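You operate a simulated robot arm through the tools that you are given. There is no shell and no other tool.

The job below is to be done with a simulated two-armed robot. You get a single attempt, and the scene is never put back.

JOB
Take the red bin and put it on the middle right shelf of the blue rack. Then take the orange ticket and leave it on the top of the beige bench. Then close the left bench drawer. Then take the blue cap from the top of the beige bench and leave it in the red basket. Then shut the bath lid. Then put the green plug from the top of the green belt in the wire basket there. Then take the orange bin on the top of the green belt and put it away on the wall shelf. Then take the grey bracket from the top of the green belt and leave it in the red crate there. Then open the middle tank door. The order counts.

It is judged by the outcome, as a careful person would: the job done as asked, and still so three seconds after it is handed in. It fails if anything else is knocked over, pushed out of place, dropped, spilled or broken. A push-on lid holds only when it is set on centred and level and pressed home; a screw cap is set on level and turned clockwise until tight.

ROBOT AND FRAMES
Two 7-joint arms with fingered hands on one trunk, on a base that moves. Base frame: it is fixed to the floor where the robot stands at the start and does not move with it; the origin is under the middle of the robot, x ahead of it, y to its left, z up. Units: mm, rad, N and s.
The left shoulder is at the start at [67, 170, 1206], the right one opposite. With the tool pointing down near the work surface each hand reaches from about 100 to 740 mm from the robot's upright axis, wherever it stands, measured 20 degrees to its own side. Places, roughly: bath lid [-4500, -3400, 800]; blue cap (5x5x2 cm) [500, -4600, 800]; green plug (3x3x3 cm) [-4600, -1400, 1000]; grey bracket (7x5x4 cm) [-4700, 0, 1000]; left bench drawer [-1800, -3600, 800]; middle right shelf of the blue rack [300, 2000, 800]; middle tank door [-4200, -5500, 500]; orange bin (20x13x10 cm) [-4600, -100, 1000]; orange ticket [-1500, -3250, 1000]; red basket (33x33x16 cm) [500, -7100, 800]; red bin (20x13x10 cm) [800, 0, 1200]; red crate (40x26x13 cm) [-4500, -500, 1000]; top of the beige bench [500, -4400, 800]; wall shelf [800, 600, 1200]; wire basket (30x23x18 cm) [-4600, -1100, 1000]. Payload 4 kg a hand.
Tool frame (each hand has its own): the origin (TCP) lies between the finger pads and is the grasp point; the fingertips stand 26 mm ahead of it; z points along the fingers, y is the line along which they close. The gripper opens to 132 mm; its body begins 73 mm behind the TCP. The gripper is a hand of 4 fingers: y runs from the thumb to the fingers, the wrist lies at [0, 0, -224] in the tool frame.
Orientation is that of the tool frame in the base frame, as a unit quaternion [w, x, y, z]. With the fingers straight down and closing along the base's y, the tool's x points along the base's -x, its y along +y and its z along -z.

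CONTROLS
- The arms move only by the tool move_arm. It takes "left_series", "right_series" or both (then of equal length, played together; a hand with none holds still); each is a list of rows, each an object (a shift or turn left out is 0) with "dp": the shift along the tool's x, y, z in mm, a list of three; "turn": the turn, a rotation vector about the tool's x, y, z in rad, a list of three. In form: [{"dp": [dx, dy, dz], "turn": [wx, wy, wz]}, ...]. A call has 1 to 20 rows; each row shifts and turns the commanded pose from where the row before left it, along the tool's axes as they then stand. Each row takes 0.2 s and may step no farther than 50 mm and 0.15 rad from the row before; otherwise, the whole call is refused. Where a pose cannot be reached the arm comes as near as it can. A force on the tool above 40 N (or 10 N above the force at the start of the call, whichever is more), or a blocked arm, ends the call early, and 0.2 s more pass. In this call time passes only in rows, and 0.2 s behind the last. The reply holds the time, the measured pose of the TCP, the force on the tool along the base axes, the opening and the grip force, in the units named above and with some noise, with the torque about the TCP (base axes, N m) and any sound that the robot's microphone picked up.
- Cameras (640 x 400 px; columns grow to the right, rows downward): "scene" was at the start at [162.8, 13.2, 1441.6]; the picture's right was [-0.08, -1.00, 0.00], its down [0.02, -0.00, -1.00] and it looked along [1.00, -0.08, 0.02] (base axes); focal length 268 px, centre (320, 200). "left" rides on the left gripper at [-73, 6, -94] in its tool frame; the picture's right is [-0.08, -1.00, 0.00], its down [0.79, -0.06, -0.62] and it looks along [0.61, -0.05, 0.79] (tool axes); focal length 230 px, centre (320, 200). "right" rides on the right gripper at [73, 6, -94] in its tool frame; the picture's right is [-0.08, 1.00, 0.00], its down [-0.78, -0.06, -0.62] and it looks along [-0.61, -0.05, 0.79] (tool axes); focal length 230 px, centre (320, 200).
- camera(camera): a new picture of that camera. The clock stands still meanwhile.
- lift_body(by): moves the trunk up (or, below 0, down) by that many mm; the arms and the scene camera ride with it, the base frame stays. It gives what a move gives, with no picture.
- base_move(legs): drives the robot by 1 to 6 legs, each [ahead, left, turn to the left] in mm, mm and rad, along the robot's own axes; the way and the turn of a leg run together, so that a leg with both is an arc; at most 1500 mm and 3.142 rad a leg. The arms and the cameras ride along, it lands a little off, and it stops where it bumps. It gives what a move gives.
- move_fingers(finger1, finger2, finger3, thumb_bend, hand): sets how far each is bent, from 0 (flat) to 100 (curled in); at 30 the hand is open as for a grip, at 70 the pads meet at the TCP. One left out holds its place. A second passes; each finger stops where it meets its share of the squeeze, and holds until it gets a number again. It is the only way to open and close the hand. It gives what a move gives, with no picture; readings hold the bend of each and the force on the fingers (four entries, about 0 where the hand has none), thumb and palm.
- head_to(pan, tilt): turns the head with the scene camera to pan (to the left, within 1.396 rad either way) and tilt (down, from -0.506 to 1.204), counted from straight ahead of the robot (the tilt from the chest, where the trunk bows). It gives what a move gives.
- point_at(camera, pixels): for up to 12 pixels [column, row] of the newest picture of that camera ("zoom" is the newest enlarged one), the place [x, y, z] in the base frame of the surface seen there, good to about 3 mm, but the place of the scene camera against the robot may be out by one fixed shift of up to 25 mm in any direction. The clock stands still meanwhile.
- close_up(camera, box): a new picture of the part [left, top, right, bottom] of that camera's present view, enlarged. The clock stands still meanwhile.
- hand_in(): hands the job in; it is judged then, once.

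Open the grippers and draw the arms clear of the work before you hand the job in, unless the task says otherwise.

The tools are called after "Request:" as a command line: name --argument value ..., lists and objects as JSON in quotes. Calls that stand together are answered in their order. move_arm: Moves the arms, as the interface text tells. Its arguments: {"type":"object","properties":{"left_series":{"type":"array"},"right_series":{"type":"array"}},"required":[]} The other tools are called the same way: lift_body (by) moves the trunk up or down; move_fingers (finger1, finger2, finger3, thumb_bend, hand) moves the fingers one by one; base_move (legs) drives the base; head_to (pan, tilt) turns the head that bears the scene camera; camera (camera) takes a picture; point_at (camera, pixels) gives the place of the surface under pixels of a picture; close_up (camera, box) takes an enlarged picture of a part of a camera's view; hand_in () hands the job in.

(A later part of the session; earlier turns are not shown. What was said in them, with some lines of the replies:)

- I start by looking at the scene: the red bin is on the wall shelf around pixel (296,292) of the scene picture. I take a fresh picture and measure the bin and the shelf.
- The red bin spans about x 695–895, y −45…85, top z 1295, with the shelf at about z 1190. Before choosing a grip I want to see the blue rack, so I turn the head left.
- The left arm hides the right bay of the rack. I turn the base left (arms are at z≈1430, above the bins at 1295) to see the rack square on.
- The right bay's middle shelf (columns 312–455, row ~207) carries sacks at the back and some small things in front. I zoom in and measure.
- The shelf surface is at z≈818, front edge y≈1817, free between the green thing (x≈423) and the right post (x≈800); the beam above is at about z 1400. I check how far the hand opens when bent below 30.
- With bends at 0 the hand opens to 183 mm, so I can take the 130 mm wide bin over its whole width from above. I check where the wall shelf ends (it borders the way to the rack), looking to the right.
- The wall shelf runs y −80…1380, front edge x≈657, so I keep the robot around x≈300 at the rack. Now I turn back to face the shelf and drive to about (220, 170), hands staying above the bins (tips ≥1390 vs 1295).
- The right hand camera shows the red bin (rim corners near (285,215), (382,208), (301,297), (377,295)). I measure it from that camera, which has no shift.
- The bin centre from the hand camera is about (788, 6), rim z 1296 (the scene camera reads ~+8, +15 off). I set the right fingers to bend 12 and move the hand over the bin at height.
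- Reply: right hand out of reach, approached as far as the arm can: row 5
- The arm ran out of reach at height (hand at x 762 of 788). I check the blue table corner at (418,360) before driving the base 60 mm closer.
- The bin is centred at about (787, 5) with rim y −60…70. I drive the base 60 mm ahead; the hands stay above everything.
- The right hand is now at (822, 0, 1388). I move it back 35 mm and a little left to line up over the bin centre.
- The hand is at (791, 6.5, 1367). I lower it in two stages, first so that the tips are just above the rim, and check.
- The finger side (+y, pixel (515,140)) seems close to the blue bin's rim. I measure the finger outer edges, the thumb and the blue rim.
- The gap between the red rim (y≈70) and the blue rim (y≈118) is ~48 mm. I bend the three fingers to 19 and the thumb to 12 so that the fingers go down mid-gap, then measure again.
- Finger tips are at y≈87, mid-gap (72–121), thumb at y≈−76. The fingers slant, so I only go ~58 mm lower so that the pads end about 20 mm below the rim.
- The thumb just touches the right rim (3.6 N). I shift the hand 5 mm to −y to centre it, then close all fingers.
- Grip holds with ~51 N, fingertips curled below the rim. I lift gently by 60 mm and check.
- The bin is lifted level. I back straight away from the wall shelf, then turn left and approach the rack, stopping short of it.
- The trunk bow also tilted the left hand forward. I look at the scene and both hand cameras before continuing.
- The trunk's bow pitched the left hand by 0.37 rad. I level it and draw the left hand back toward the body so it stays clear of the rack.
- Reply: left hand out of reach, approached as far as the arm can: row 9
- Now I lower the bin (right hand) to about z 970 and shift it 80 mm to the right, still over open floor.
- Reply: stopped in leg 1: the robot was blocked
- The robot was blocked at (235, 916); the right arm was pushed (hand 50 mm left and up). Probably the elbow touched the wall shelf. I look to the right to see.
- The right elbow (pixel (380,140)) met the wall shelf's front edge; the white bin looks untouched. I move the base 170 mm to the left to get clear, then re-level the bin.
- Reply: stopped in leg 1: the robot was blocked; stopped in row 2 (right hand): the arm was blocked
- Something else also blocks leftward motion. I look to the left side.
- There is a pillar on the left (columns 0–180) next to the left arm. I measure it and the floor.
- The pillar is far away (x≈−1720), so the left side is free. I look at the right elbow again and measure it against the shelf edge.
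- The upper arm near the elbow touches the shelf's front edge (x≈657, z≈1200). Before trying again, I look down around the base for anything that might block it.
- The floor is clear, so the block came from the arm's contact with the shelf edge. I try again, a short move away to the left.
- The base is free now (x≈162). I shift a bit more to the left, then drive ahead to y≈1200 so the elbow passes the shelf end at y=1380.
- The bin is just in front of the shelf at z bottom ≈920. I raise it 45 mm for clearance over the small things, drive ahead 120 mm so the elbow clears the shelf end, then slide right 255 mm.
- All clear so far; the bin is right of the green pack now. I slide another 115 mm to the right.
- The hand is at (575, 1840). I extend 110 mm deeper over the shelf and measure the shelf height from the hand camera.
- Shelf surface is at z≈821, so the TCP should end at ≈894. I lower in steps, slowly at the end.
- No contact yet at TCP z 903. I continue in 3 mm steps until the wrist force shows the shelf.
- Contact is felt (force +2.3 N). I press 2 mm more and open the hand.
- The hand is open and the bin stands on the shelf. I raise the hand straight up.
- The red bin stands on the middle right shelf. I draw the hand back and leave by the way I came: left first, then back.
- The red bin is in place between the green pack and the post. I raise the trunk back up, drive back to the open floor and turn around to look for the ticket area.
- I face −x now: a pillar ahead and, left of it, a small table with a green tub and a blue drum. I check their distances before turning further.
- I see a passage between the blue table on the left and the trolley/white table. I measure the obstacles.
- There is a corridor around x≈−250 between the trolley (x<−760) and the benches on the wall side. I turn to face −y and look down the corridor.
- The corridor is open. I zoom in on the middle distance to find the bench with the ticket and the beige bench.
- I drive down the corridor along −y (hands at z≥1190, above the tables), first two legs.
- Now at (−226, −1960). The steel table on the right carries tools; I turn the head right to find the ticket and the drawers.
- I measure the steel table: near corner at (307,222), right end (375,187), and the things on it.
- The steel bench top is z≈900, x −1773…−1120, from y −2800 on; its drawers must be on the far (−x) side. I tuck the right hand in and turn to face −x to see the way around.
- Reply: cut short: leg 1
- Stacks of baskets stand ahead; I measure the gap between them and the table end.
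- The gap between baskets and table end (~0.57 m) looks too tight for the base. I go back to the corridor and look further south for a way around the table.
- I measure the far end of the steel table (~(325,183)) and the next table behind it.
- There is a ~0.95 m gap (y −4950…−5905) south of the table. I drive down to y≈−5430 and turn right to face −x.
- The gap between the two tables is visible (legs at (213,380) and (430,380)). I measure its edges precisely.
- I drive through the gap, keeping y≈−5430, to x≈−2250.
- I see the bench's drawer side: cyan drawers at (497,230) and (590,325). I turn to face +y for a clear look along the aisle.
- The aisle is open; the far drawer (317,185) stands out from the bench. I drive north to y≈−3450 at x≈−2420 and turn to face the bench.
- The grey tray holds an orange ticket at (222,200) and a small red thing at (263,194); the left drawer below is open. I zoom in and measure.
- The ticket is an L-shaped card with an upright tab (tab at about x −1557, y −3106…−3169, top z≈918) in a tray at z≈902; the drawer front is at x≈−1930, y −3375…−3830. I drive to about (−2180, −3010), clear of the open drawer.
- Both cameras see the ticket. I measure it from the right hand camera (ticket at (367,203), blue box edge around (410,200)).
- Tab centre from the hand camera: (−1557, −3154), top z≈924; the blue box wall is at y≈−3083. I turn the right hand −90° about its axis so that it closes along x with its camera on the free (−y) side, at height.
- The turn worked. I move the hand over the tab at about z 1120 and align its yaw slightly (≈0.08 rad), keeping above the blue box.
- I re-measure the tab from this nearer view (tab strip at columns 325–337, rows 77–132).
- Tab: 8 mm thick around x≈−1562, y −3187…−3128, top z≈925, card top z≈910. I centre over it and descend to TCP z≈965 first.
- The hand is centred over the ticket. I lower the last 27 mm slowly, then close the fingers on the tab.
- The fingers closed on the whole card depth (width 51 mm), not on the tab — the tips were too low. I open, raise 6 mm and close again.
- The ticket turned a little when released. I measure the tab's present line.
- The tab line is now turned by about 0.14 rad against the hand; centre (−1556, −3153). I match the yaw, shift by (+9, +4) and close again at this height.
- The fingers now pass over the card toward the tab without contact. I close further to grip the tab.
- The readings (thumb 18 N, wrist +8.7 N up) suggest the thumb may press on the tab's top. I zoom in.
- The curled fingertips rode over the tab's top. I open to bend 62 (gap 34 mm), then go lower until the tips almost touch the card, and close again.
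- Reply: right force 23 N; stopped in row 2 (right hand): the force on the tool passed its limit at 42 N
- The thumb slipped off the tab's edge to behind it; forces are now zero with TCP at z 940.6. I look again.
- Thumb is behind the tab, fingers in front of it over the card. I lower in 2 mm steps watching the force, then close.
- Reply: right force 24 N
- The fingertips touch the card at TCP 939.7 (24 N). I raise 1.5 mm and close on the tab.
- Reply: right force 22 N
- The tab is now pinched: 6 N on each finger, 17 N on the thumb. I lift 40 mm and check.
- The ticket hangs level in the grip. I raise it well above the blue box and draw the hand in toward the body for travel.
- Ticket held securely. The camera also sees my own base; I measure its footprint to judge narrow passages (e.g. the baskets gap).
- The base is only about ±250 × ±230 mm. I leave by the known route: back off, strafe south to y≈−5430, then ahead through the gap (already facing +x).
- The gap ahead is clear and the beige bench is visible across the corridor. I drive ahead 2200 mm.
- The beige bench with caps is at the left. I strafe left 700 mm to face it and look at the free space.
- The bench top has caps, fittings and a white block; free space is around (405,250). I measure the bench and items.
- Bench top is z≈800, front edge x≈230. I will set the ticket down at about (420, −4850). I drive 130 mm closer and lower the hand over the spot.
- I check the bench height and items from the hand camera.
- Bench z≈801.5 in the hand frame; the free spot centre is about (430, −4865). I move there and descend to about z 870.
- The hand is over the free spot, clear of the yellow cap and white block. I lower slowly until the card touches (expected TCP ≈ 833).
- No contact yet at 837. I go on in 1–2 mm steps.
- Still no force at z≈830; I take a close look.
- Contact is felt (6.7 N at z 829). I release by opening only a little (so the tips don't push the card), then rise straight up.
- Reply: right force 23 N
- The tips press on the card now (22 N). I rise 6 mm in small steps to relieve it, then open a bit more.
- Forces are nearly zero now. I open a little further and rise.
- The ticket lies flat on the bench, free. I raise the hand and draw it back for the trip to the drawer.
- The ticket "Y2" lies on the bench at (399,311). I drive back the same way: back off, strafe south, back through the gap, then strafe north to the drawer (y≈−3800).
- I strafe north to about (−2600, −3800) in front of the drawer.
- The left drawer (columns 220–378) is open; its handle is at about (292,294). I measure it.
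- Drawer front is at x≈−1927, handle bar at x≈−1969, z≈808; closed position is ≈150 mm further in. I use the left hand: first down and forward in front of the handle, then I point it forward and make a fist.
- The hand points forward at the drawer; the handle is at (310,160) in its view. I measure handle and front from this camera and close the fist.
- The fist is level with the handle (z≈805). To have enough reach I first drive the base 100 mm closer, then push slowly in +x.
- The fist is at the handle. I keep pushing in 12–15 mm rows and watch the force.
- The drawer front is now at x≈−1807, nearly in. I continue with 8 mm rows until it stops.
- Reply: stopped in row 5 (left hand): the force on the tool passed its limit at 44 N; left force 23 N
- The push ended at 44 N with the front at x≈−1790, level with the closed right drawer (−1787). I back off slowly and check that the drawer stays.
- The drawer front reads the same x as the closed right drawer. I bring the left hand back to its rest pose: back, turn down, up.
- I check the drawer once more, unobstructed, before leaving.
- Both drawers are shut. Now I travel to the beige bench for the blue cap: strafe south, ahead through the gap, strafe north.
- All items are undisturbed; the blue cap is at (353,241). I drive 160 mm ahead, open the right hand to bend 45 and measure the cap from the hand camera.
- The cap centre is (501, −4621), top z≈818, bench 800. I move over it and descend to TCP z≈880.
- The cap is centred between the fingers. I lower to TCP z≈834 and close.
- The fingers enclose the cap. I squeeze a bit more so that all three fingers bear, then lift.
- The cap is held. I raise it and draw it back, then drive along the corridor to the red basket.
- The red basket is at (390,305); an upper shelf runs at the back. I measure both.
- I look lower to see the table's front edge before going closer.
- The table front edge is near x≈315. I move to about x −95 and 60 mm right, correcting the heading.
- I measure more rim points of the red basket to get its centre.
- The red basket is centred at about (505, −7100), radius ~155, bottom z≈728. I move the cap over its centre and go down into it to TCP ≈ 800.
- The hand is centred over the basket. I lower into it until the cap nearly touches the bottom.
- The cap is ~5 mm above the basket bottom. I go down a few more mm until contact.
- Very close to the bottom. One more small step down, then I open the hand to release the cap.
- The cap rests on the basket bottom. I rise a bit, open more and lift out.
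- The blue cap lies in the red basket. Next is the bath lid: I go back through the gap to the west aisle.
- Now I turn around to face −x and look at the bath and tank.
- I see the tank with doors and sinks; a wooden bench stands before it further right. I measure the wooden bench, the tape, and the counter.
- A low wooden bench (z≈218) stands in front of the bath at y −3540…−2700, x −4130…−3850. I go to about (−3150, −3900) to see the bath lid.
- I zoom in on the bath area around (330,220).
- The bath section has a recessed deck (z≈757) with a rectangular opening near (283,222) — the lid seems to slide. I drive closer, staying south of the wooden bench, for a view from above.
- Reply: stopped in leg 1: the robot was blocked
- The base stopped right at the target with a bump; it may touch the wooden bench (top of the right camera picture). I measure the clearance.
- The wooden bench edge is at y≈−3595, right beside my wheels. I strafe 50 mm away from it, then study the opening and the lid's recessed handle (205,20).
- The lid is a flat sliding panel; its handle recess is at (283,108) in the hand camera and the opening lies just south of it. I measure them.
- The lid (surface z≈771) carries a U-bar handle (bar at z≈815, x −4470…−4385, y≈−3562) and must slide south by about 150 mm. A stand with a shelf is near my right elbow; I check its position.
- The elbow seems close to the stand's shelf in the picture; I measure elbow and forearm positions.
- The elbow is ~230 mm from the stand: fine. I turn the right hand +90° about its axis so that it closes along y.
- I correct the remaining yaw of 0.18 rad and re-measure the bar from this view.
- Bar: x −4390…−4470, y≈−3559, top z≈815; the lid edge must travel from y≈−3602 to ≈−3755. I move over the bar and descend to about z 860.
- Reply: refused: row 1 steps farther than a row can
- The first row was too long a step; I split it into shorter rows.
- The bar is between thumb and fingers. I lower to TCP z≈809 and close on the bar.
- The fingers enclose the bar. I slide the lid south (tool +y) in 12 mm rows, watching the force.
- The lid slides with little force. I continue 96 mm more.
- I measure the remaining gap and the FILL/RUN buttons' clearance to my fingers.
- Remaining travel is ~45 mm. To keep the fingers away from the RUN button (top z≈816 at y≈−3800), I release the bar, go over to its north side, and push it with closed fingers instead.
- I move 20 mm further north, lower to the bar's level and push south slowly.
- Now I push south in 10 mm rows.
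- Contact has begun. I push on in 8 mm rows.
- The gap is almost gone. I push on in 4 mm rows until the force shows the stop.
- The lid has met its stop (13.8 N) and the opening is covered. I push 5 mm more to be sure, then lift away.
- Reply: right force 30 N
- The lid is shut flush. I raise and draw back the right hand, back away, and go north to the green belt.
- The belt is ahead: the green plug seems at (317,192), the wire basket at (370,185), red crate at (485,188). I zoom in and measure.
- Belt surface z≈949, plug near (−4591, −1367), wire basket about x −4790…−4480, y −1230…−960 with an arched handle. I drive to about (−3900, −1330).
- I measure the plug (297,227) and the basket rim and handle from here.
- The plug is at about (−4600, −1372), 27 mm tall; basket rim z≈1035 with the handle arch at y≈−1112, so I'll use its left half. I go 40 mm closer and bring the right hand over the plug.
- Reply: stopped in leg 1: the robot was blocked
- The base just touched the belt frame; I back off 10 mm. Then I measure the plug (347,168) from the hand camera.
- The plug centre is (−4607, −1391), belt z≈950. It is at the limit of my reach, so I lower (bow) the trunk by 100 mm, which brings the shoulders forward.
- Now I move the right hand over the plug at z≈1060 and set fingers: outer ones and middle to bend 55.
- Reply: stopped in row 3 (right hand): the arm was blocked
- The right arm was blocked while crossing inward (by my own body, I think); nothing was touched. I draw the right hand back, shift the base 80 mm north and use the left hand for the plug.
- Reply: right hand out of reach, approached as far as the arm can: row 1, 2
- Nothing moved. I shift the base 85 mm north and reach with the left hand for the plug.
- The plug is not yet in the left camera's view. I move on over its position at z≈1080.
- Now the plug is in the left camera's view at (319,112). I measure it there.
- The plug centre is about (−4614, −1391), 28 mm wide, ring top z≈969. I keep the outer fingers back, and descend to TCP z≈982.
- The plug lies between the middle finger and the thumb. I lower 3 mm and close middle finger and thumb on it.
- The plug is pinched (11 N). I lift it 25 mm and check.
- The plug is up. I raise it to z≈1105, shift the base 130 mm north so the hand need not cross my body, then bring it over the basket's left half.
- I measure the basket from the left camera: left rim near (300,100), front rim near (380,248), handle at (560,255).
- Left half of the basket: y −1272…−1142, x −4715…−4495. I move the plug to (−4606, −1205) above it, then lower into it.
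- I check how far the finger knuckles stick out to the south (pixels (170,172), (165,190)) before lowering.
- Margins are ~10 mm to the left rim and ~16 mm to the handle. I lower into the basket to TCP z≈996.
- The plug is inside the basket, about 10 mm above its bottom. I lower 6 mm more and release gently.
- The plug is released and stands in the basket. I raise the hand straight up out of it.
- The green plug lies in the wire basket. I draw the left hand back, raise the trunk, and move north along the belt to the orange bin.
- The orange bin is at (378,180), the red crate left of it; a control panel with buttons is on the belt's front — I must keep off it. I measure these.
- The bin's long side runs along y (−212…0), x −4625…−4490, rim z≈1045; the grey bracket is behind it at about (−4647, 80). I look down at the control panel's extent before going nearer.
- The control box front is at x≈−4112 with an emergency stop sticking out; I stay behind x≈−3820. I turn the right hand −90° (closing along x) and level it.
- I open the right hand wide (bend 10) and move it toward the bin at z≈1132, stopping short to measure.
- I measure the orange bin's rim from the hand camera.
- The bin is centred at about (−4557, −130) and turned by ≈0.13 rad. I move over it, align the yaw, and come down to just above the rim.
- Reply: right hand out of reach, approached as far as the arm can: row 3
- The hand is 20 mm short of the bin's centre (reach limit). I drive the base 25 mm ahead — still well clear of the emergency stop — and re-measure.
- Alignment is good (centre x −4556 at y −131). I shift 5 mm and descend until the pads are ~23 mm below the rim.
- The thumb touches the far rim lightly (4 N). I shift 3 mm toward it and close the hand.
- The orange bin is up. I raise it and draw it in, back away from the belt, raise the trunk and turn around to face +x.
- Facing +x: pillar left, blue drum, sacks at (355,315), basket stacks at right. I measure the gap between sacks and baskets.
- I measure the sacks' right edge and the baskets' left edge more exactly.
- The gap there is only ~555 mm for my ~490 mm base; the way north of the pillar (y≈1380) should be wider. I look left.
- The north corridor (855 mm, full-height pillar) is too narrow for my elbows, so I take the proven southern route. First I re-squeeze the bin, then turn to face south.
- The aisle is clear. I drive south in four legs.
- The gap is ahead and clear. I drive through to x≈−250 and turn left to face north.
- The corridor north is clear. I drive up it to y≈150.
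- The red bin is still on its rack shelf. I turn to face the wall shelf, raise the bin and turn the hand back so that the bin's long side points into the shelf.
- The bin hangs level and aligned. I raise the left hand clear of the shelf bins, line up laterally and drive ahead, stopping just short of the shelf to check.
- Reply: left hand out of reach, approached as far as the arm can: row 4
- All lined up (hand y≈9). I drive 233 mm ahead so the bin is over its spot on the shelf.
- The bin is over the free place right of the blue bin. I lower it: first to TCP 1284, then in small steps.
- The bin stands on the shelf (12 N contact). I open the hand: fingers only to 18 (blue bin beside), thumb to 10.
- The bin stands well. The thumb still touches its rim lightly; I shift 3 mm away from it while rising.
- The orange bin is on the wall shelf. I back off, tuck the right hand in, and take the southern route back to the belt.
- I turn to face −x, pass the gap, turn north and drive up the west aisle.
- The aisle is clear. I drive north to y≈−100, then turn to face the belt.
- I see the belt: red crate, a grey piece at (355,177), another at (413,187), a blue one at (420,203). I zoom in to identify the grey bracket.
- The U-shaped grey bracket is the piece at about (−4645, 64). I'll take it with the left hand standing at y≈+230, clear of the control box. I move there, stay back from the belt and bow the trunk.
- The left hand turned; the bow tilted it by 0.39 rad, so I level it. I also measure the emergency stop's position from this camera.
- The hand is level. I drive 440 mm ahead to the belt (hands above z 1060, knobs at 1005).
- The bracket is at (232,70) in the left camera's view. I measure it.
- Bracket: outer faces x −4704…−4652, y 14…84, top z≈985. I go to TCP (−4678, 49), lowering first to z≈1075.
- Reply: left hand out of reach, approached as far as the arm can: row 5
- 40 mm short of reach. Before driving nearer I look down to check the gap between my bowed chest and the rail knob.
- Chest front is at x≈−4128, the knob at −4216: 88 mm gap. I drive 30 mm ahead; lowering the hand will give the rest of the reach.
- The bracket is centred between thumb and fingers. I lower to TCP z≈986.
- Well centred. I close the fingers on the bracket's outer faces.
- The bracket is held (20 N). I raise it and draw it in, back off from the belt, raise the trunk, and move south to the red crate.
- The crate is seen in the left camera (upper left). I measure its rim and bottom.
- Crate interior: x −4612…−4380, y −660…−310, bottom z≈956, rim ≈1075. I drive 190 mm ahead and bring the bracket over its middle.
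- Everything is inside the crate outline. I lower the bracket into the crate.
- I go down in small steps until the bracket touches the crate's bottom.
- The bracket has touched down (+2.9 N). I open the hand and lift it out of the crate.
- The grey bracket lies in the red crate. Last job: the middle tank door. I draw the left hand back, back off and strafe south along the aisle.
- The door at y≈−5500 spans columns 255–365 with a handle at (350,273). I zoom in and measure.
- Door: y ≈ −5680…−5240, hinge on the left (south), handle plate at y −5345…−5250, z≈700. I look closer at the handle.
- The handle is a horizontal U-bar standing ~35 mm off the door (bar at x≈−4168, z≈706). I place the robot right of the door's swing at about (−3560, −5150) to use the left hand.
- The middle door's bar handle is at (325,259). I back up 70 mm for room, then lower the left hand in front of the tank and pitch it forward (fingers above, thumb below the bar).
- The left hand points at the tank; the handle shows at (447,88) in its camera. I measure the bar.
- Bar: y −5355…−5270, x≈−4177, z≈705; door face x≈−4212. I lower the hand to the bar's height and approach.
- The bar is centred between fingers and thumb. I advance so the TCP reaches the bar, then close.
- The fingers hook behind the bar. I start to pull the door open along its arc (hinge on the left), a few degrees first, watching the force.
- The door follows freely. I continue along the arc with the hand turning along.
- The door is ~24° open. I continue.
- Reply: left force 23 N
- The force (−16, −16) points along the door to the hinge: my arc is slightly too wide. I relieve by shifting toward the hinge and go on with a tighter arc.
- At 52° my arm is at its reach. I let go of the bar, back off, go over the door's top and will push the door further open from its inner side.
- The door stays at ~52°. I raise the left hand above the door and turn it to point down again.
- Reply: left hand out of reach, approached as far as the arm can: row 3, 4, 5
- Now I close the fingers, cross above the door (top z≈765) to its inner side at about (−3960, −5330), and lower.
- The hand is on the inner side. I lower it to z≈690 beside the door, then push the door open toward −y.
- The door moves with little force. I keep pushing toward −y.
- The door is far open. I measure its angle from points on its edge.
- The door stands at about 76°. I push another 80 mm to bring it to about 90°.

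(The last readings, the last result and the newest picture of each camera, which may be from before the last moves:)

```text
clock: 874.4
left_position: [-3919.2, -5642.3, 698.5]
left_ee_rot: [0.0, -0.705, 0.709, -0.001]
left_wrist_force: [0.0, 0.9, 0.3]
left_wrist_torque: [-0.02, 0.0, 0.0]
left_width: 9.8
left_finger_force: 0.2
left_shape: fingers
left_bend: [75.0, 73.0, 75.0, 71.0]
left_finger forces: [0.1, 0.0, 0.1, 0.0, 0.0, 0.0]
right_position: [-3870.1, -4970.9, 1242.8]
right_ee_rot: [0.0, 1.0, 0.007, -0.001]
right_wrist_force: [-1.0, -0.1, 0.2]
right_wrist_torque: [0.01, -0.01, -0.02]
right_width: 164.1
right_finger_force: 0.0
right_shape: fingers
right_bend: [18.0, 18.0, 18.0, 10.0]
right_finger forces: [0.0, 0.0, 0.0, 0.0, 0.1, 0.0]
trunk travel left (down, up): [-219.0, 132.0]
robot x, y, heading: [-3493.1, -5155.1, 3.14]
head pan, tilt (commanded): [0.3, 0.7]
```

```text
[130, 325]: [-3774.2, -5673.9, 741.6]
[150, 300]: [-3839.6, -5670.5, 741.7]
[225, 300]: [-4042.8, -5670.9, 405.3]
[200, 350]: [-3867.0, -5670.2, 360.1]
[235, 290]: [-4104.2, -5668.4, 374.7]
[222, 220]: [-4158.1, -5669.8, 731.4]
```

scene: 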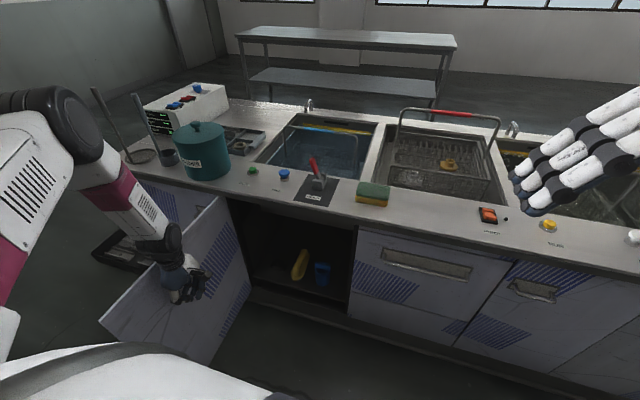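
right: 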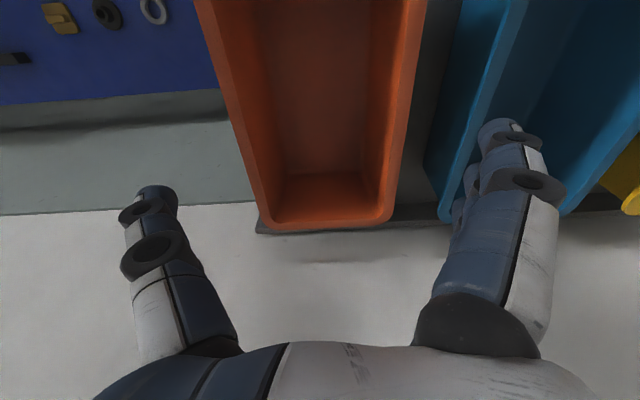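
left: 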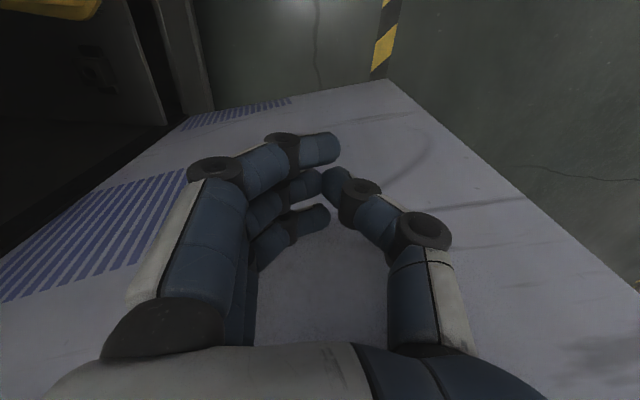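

The door stands at 90° now. I push a little more to see whether it opens further.

Request:
move_arm --left_series '[{"dp": [15, 0, 0]}, {"dp": [15, 0, 0]}, {"dp": [15, 0, 0]}]'

Request:
camera --camera "scene"

Request:
point_at --camera "scene" --pixels '[[130, 310], [150, 290], [222, 295], [200, 340], [232, 290], [222, 220]]'

```text
clock: 875.2
left_position: [-3919.1, -5688.1, 697.4]
left_ee_rot: [0.0, -0.705, 0.709, 0.0]
left_wrist_force: [0.4, 0.2, -0.3]
left_wrist_torque: [0.01, -0.01, 0.0]
left_width: 9.6
left_finger_force: 0.1
left_shape: fingers
left_bend: [75.0, 73.0, 75.0, 71.0]
left_finger forces: [0.1, 0.0, 0.1, 0.0, 0.0, 0.0]
right_position: [-3869.6, -4971.4, 1242.3]
right_ee_rot: [-0.001, 1.0, 0.006, -0.001]
right_wrist_force: [0.0, 0.3, 0.4]
right_wrist_torque: [0.02, 0.02, 0.0]
right_width: 164.1
right_finger_force: 0.1
right_shape: fingers
right_bend: [18.0, 18.0, 18.0, 10.0]
right_finger forces: [0.0, 0.0, 0.1, 0.0, 0.0, 0.0]
trunk travel left (down, up): [-219.0, 132.0]
robot x, y, heading: [-3491.5, -5153.9, 3.141]
head pan, tilt (commanded): [0.3, 0.7]
```

```text
taken
```

scene: 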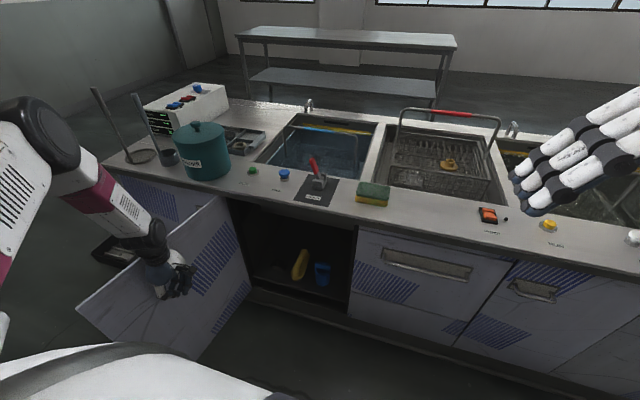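

```text
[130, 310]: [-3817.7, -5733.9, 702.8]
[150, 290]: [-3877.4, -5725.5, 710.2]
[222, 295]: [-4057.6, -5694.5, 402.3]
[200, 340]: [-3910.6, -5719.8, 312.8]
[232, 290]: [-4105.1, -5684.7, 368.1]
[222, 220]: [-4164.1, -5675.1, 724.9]
```

The door is open to about 100° and stays where it is put. I take the hand away from it, raise it and open it.

Request:
move_arm --left_series '[{"dp": [-30, 0, 0]}, {"dp": [-40, 0, 0]}, {"dp": [-40, 0, 0]}, {"dp": [0, 0, -45]}, {"dp": [0, 0, -45]}, {"dp": [0, 0, -45]}, {"dp": [0, 0, -45]}, {"dp": [0, 0, -45]}, {"dp": [0, 0, -45]}, {"dp": [-20, -20, -45]}, {"dp": [-20, -20, -45]}, {"dp": [-20, -20, -45]}]'

Request:
move_fingers --hand "left" --finger1 30 --finger2 30 --finger3 30 --thumb_bend 30

Request:
move_fingers --hand "right" --finger1 30 --finger2 30 --finger3 30 --thumb_bend 30

Request:
camera --camera "scene"

```text
refused: row 10 steps farther than a row can; nothing moved
```

```text
clock: 876.2
left_position: [-3919.0, -5687.6, 698.7]
left_ee_rot: [0.0, -0.705, 0.71, 0.0]
left_wrist_force: [0.6, 0.5, -0.5]
left_wrist_torque: [0.03, 0.02, 0.01]
left_width: 135.6
left_finger_force: 0.0
left_shape: fingers
left_bend: [30.0, 30.0, 30.0, 30.0]
left_finger forces: [0.0, 0.1, 0.0, 0.0, 0.0, 0.1]
right_position: [-3869.6, -4970.4, 1240.8]
right_ee_rot: [-0.001, 1.0, 0.006, -0.001]
right_wrist_force: [0.0, 0.4, 0.1]
right_wrist_torque: [0.02, -0.01, -0.01]
right_width: 164.0
right_finger_force: 0.1
right_shape: fingers
right_bend: [18.0, 18.0, 18.0, 10.0]
right_finger forces: [0.1, 0.0, 0.1, 0.0, 0.0, 0.0]
trunk travel left (down, up): [-219.0, 132.0]
robot x, y, heading: [-3491.1, -5152.5, 3.14]
head pan, tilt (commanded): [0.3, 0.7]
```

```text
clock: 877.2
left_position: [-3919.2, -5687.5, 697.9]
left_ee_rot: [0.001, -0.705, 0.709, -0.001]
left_wrist_force: [0.3, -0.1, -0.3]
left_wrist_torque: [0.03, -0.01, 0.0]
left_width: 135.7
left_finger_force: 0.1
left_shape: fingers
left_bend: [30.0, 30.0, 30.0, 30.0]
left_finger forces: [0.0, 0.0, 0.0, 0.1, 0.0, 0.0]
right_position: [-3869.4, -4970.2, 1242.4]
right_ee_rot: [0.001, 1.0, 0.006, -0.001]
right_wrist_force: [0.6, 1.0, -0.7]
right_wrist_torque: [0.0, -0.01, 0.03]
right_width: 137.1
right_finger_force: 0.1
right_shape: fingers
right_bend: [30.0, 30.0, 30.0, 30.0]
right_finger forces: [0.0, 0.1, 0.0, 0.1, 0.1, 0.0]
trunk travel left (down, up): [-219.0, 132.0]
robot x, y, heading: [-3490.3, -5152.3, 3.141]
head pan, tilt (commanded): [0.3, 0.7]
```

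```text
taken
```

scene: 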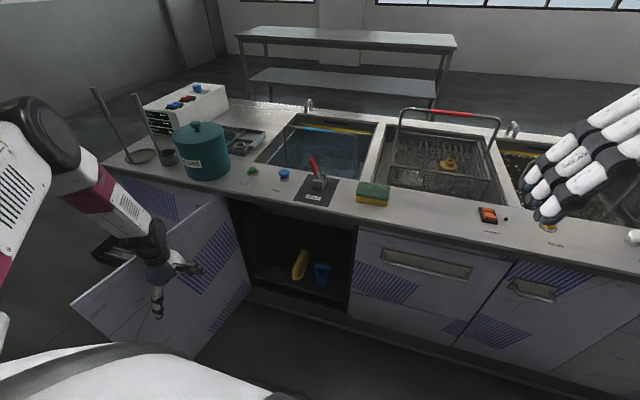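

The move was refused for one too long row; both hands opened harmlessly. I repeat the withdrawal with shorter rows.

Request:
move_arm --left_series '[{"dp": [-30, 0, 0]}, {"dp": [-40, 0, 0]}, {"dp": [-40, 0, 0]}, {"dp": [0, 0, -45]}, {"dp": [0, 0, -45]}, {"dp": [0, 0, -45]}, {"dp": [0, 0, -45]}, {"dp": [0, 0, -45]}, {"dp": [0, 0, -45]}, {"dp": [-15, -15, -40]}, {"dp": [-15, -15, -40]}, {"dp": [-15, -15, -40]}]'

Request:
camera --camera "scene"

```text
clock: 879.8
left_position: [-3874.2, -5530.4, 1089.3]
left_ee_rot: [-0.001, -0.704, 0.71, 0.0]
left_wrist_force: [0.4, 0.2, 1.0]
left_wrist_torque: [-0.07, 0.01, 0.01]
left_width: 135.8
left_finger_force: 0.1
left_shape: fingers
left_bend: [30.0, 30.0, 30.0, 30.0]
left_finger forces: [0.0, 0.0, 0.1, 0.1, 0.1, 0.0]
right_position: [-3869.8, -4968.4, 1242.3]
right_ee_rot: [0.001, 1.0, 0.006, -0.001]
right_wrist_force: [0.1, 0.1, -0.9]
right_wrist_torque: [-0.04, 0.0, -0.01]
right_width: 137.1
right_finger_force: 0.2
right_shape: fingers
right_bend: [30.0, 30.0, 30.0, 30.0]
right_finger forces: [0.0, 0.0, 0.1, 0.0, 0.1, 0.0]
trunk travel left (down, up): [-219.0, 132.0]
robot x, y, heading: [-3489.4, -5154.7, 3.132]
head pan, tilt (commanded): [0.3, 0.7]
```

```text
taken
```

scene: 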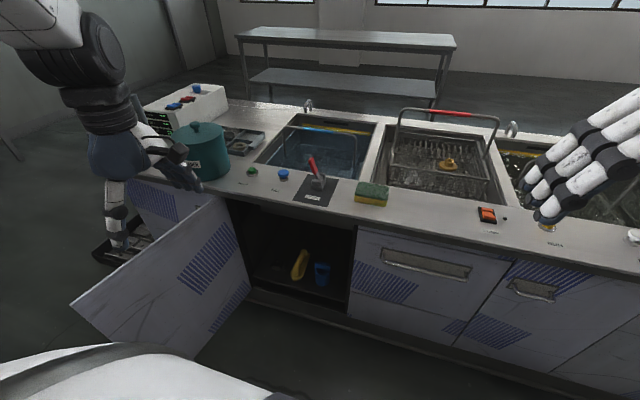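

The middle tank door stands open and everything is clear. I back away, and take a last look before handing in.

Request:
base_move --legs '[[-500, 0, 0]]'

Request:
head_to --pan 0.1 --tilt 0.4

Request:
camera --camera "scene"

Request:
head_to --pan -0.9 --tilt 0.3

Request:
camera --camera "scene"

```text
clock: 882.8
left_position: [-3368.2, -5534.1, 1088.1]
left_ee_rot: [0.0, -0.707, 0.707, 0.0]
left_wrist_force: [0.0, 0.3, -0.2]
left_wrist_torque: [0.01, 0.01, -0.02]
left_width: 135.8
left_finger_force: 0.0
left_shape: fingers
left_bend: [30.0, 30.0, 30.0, 30.0]
left_finger forces: [0.1, 0.0, 0.0, 0.0, 0.1, 0.0]
right_position: [-3364.7, -4972.3, 1241.5]
right_ee_rot: [0.001, 1.0, 0.008, -0.001]
right_wrist_force: [0.3, 0.9, 0.1]
right_wrist_torque: [-0.03, -0.02, 0.01]
right_width: 137.1
right_finger_force: 0.1
right_shape: fingers
right_bend: [30.0, 30.0, 30.0, 30.0]
right_finger forces: [0.0, 0.1, 0.0, 0.0, 0.1, 0.0]
trunk travel left (down, up): [-219.0, 132.0]
robot x, y, heading: [-2988.2, -5150.3, -3.143]
head pan, tilt (commanded): [0.3, 0.7]
```

```text
clock: 883.6
left_position: [-3371.0, -5533.0, 1087.6]
left_ee_rot: [0.001, -0.706, 0.708, -0.001]
left_wrist_force: [-0.3, 0.0, -0.4]
left_wrist_torque: [0.0, 0.01, 0.01]
left_width: 136.0
left_finger_force: 0.1
left_shape: fingers
left_bend: [30.0, 30.0, 30.0, 30.0]
left_finger forces: [0.0, 0.0, 0.0, 0.1, 0.0, 0.0]
right_position: [-3366.6, -4971.6, 1241.5]
right_ee_rot: [0.0, 1.0, 0.009, -0.001]
right_wrist_force: [1.2, 0.5, -0.2]
right_wrist_torque: [0.01, 0.02, -0.01]
right_width: 137.2
right_finger_force: 0.1
right_shape: fingers
right_bend: [30.0, 30.0, 30.0, 30.0]
right_finger forces: [0.1, 0.0, 0.1, 0.0, 0.0, 0.1]
trunk travel left (down, up): [-219.0, 132.0]
robot x, y, heading: [-2989.0, -5152.2, -3.139]
head pan, tilt (commanded): [0.099, 0.4]
```

```text
taken
```

scene: 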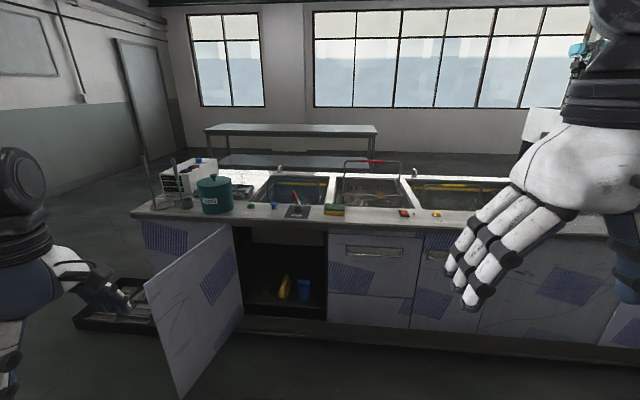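

```text
clock: 884.9
left_position: [-3368.8, -5534.5, 1087.7]
left_ee_rot: [0.001, -0.707, 0.707, -0.001]
left_wrist_force: [-0.6, 0.7, -0.9]
left_wrist_torque: [-0.02, 0.01, -0.03]
left_width: 135.6
left_finger_force: 0.0
left_shape: fingers
left_bend: [30.0, 30.0, 30.0, 30.0]
left_finger forces: [0.0, 0.1, 0.0, 0.1, 0.0, 0.0]
right_position: [-3366.0, -4971.9, 1241.9]
right_ee_rot: [0.0, 1.0, 0.007, -0.001]
right_wrist_force: [0.4, 0.3, 0.3]
right_wrist_torque: [-0.06, 0.0, 0.02]
right_width: 137.2
right_finger_force: 0.1
right_shape: fingers
right_bend: [30.0, 30.0, 30.0, 30.0]
right_finger forces: [0.1, 0.1, 0.1, 0.0, 0.0, 0.1]
trunk travel left (down, up): [-219.0, 132.0]
robot x, y, heading: [-2987.9, -5153.9, -3.142]
head pan, tilt (commanded): [-0.901, 0.3]
```

```text
taken
```

scene: 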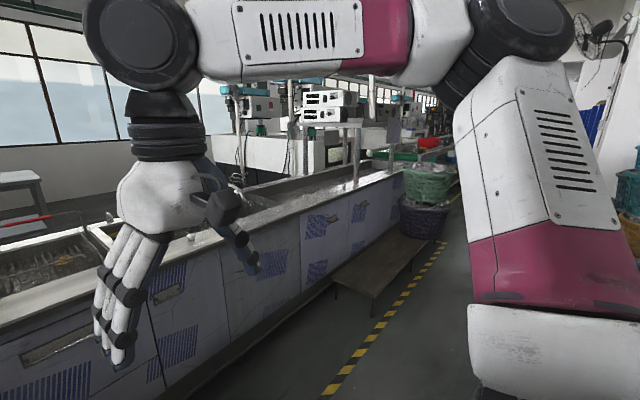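

The middle door stays open with the robot well clear and both hands open and empty. All nine parts were done in order, so I hand the job in.

Request:
hand_in

```text
The job is handed in.
```

I did all nine parts in the order asked and handed the job in. The judge's verdict has not come back.

| # | Part | How it was left |
|---|---|---|
| 1 | Red bin | On the blue rack's middle right shelf, between the green pack and the right post |
| 2 | Orange ticket | Flat on the beige bench top |
| 3 | Left bench drawer | Pushed to its stop, with its front level with the closed right drawer |
| 4 | Blue cap | On the bottom of the red basket |
| 5 | Bath lid | Slid to its stop, covering the opening |
| 6 | Green plug | In the left half of the wire basket on the belt |
| 7 | Orange bin | On the wall shelf, where the red bin had stood |
| 8 | Grey bracket | On the bottom of the red crate |
| 9 | Middle tank door | Open to about 100°; it stayed there after I let go |

Some contacts along the way could matter to the judging:
- **Wall shelf:** my right elbow pressed against its front edge while I was carrying the red bin. The bins on it looked undisturbed afterwards.
- **Low wooden bench by the bath:** my base appears to have bumped it, and I backed off. I could not confirm whether it shifted.
- **Green belt frame:** the base touched it once, and I backed off.
- **Ticket:** it turned slightly in its tray on my first grip. I re-gripped it and set it down cleanly.

I did not go back at the end to re-check the earlier items; each was checked by camera when I placed it.
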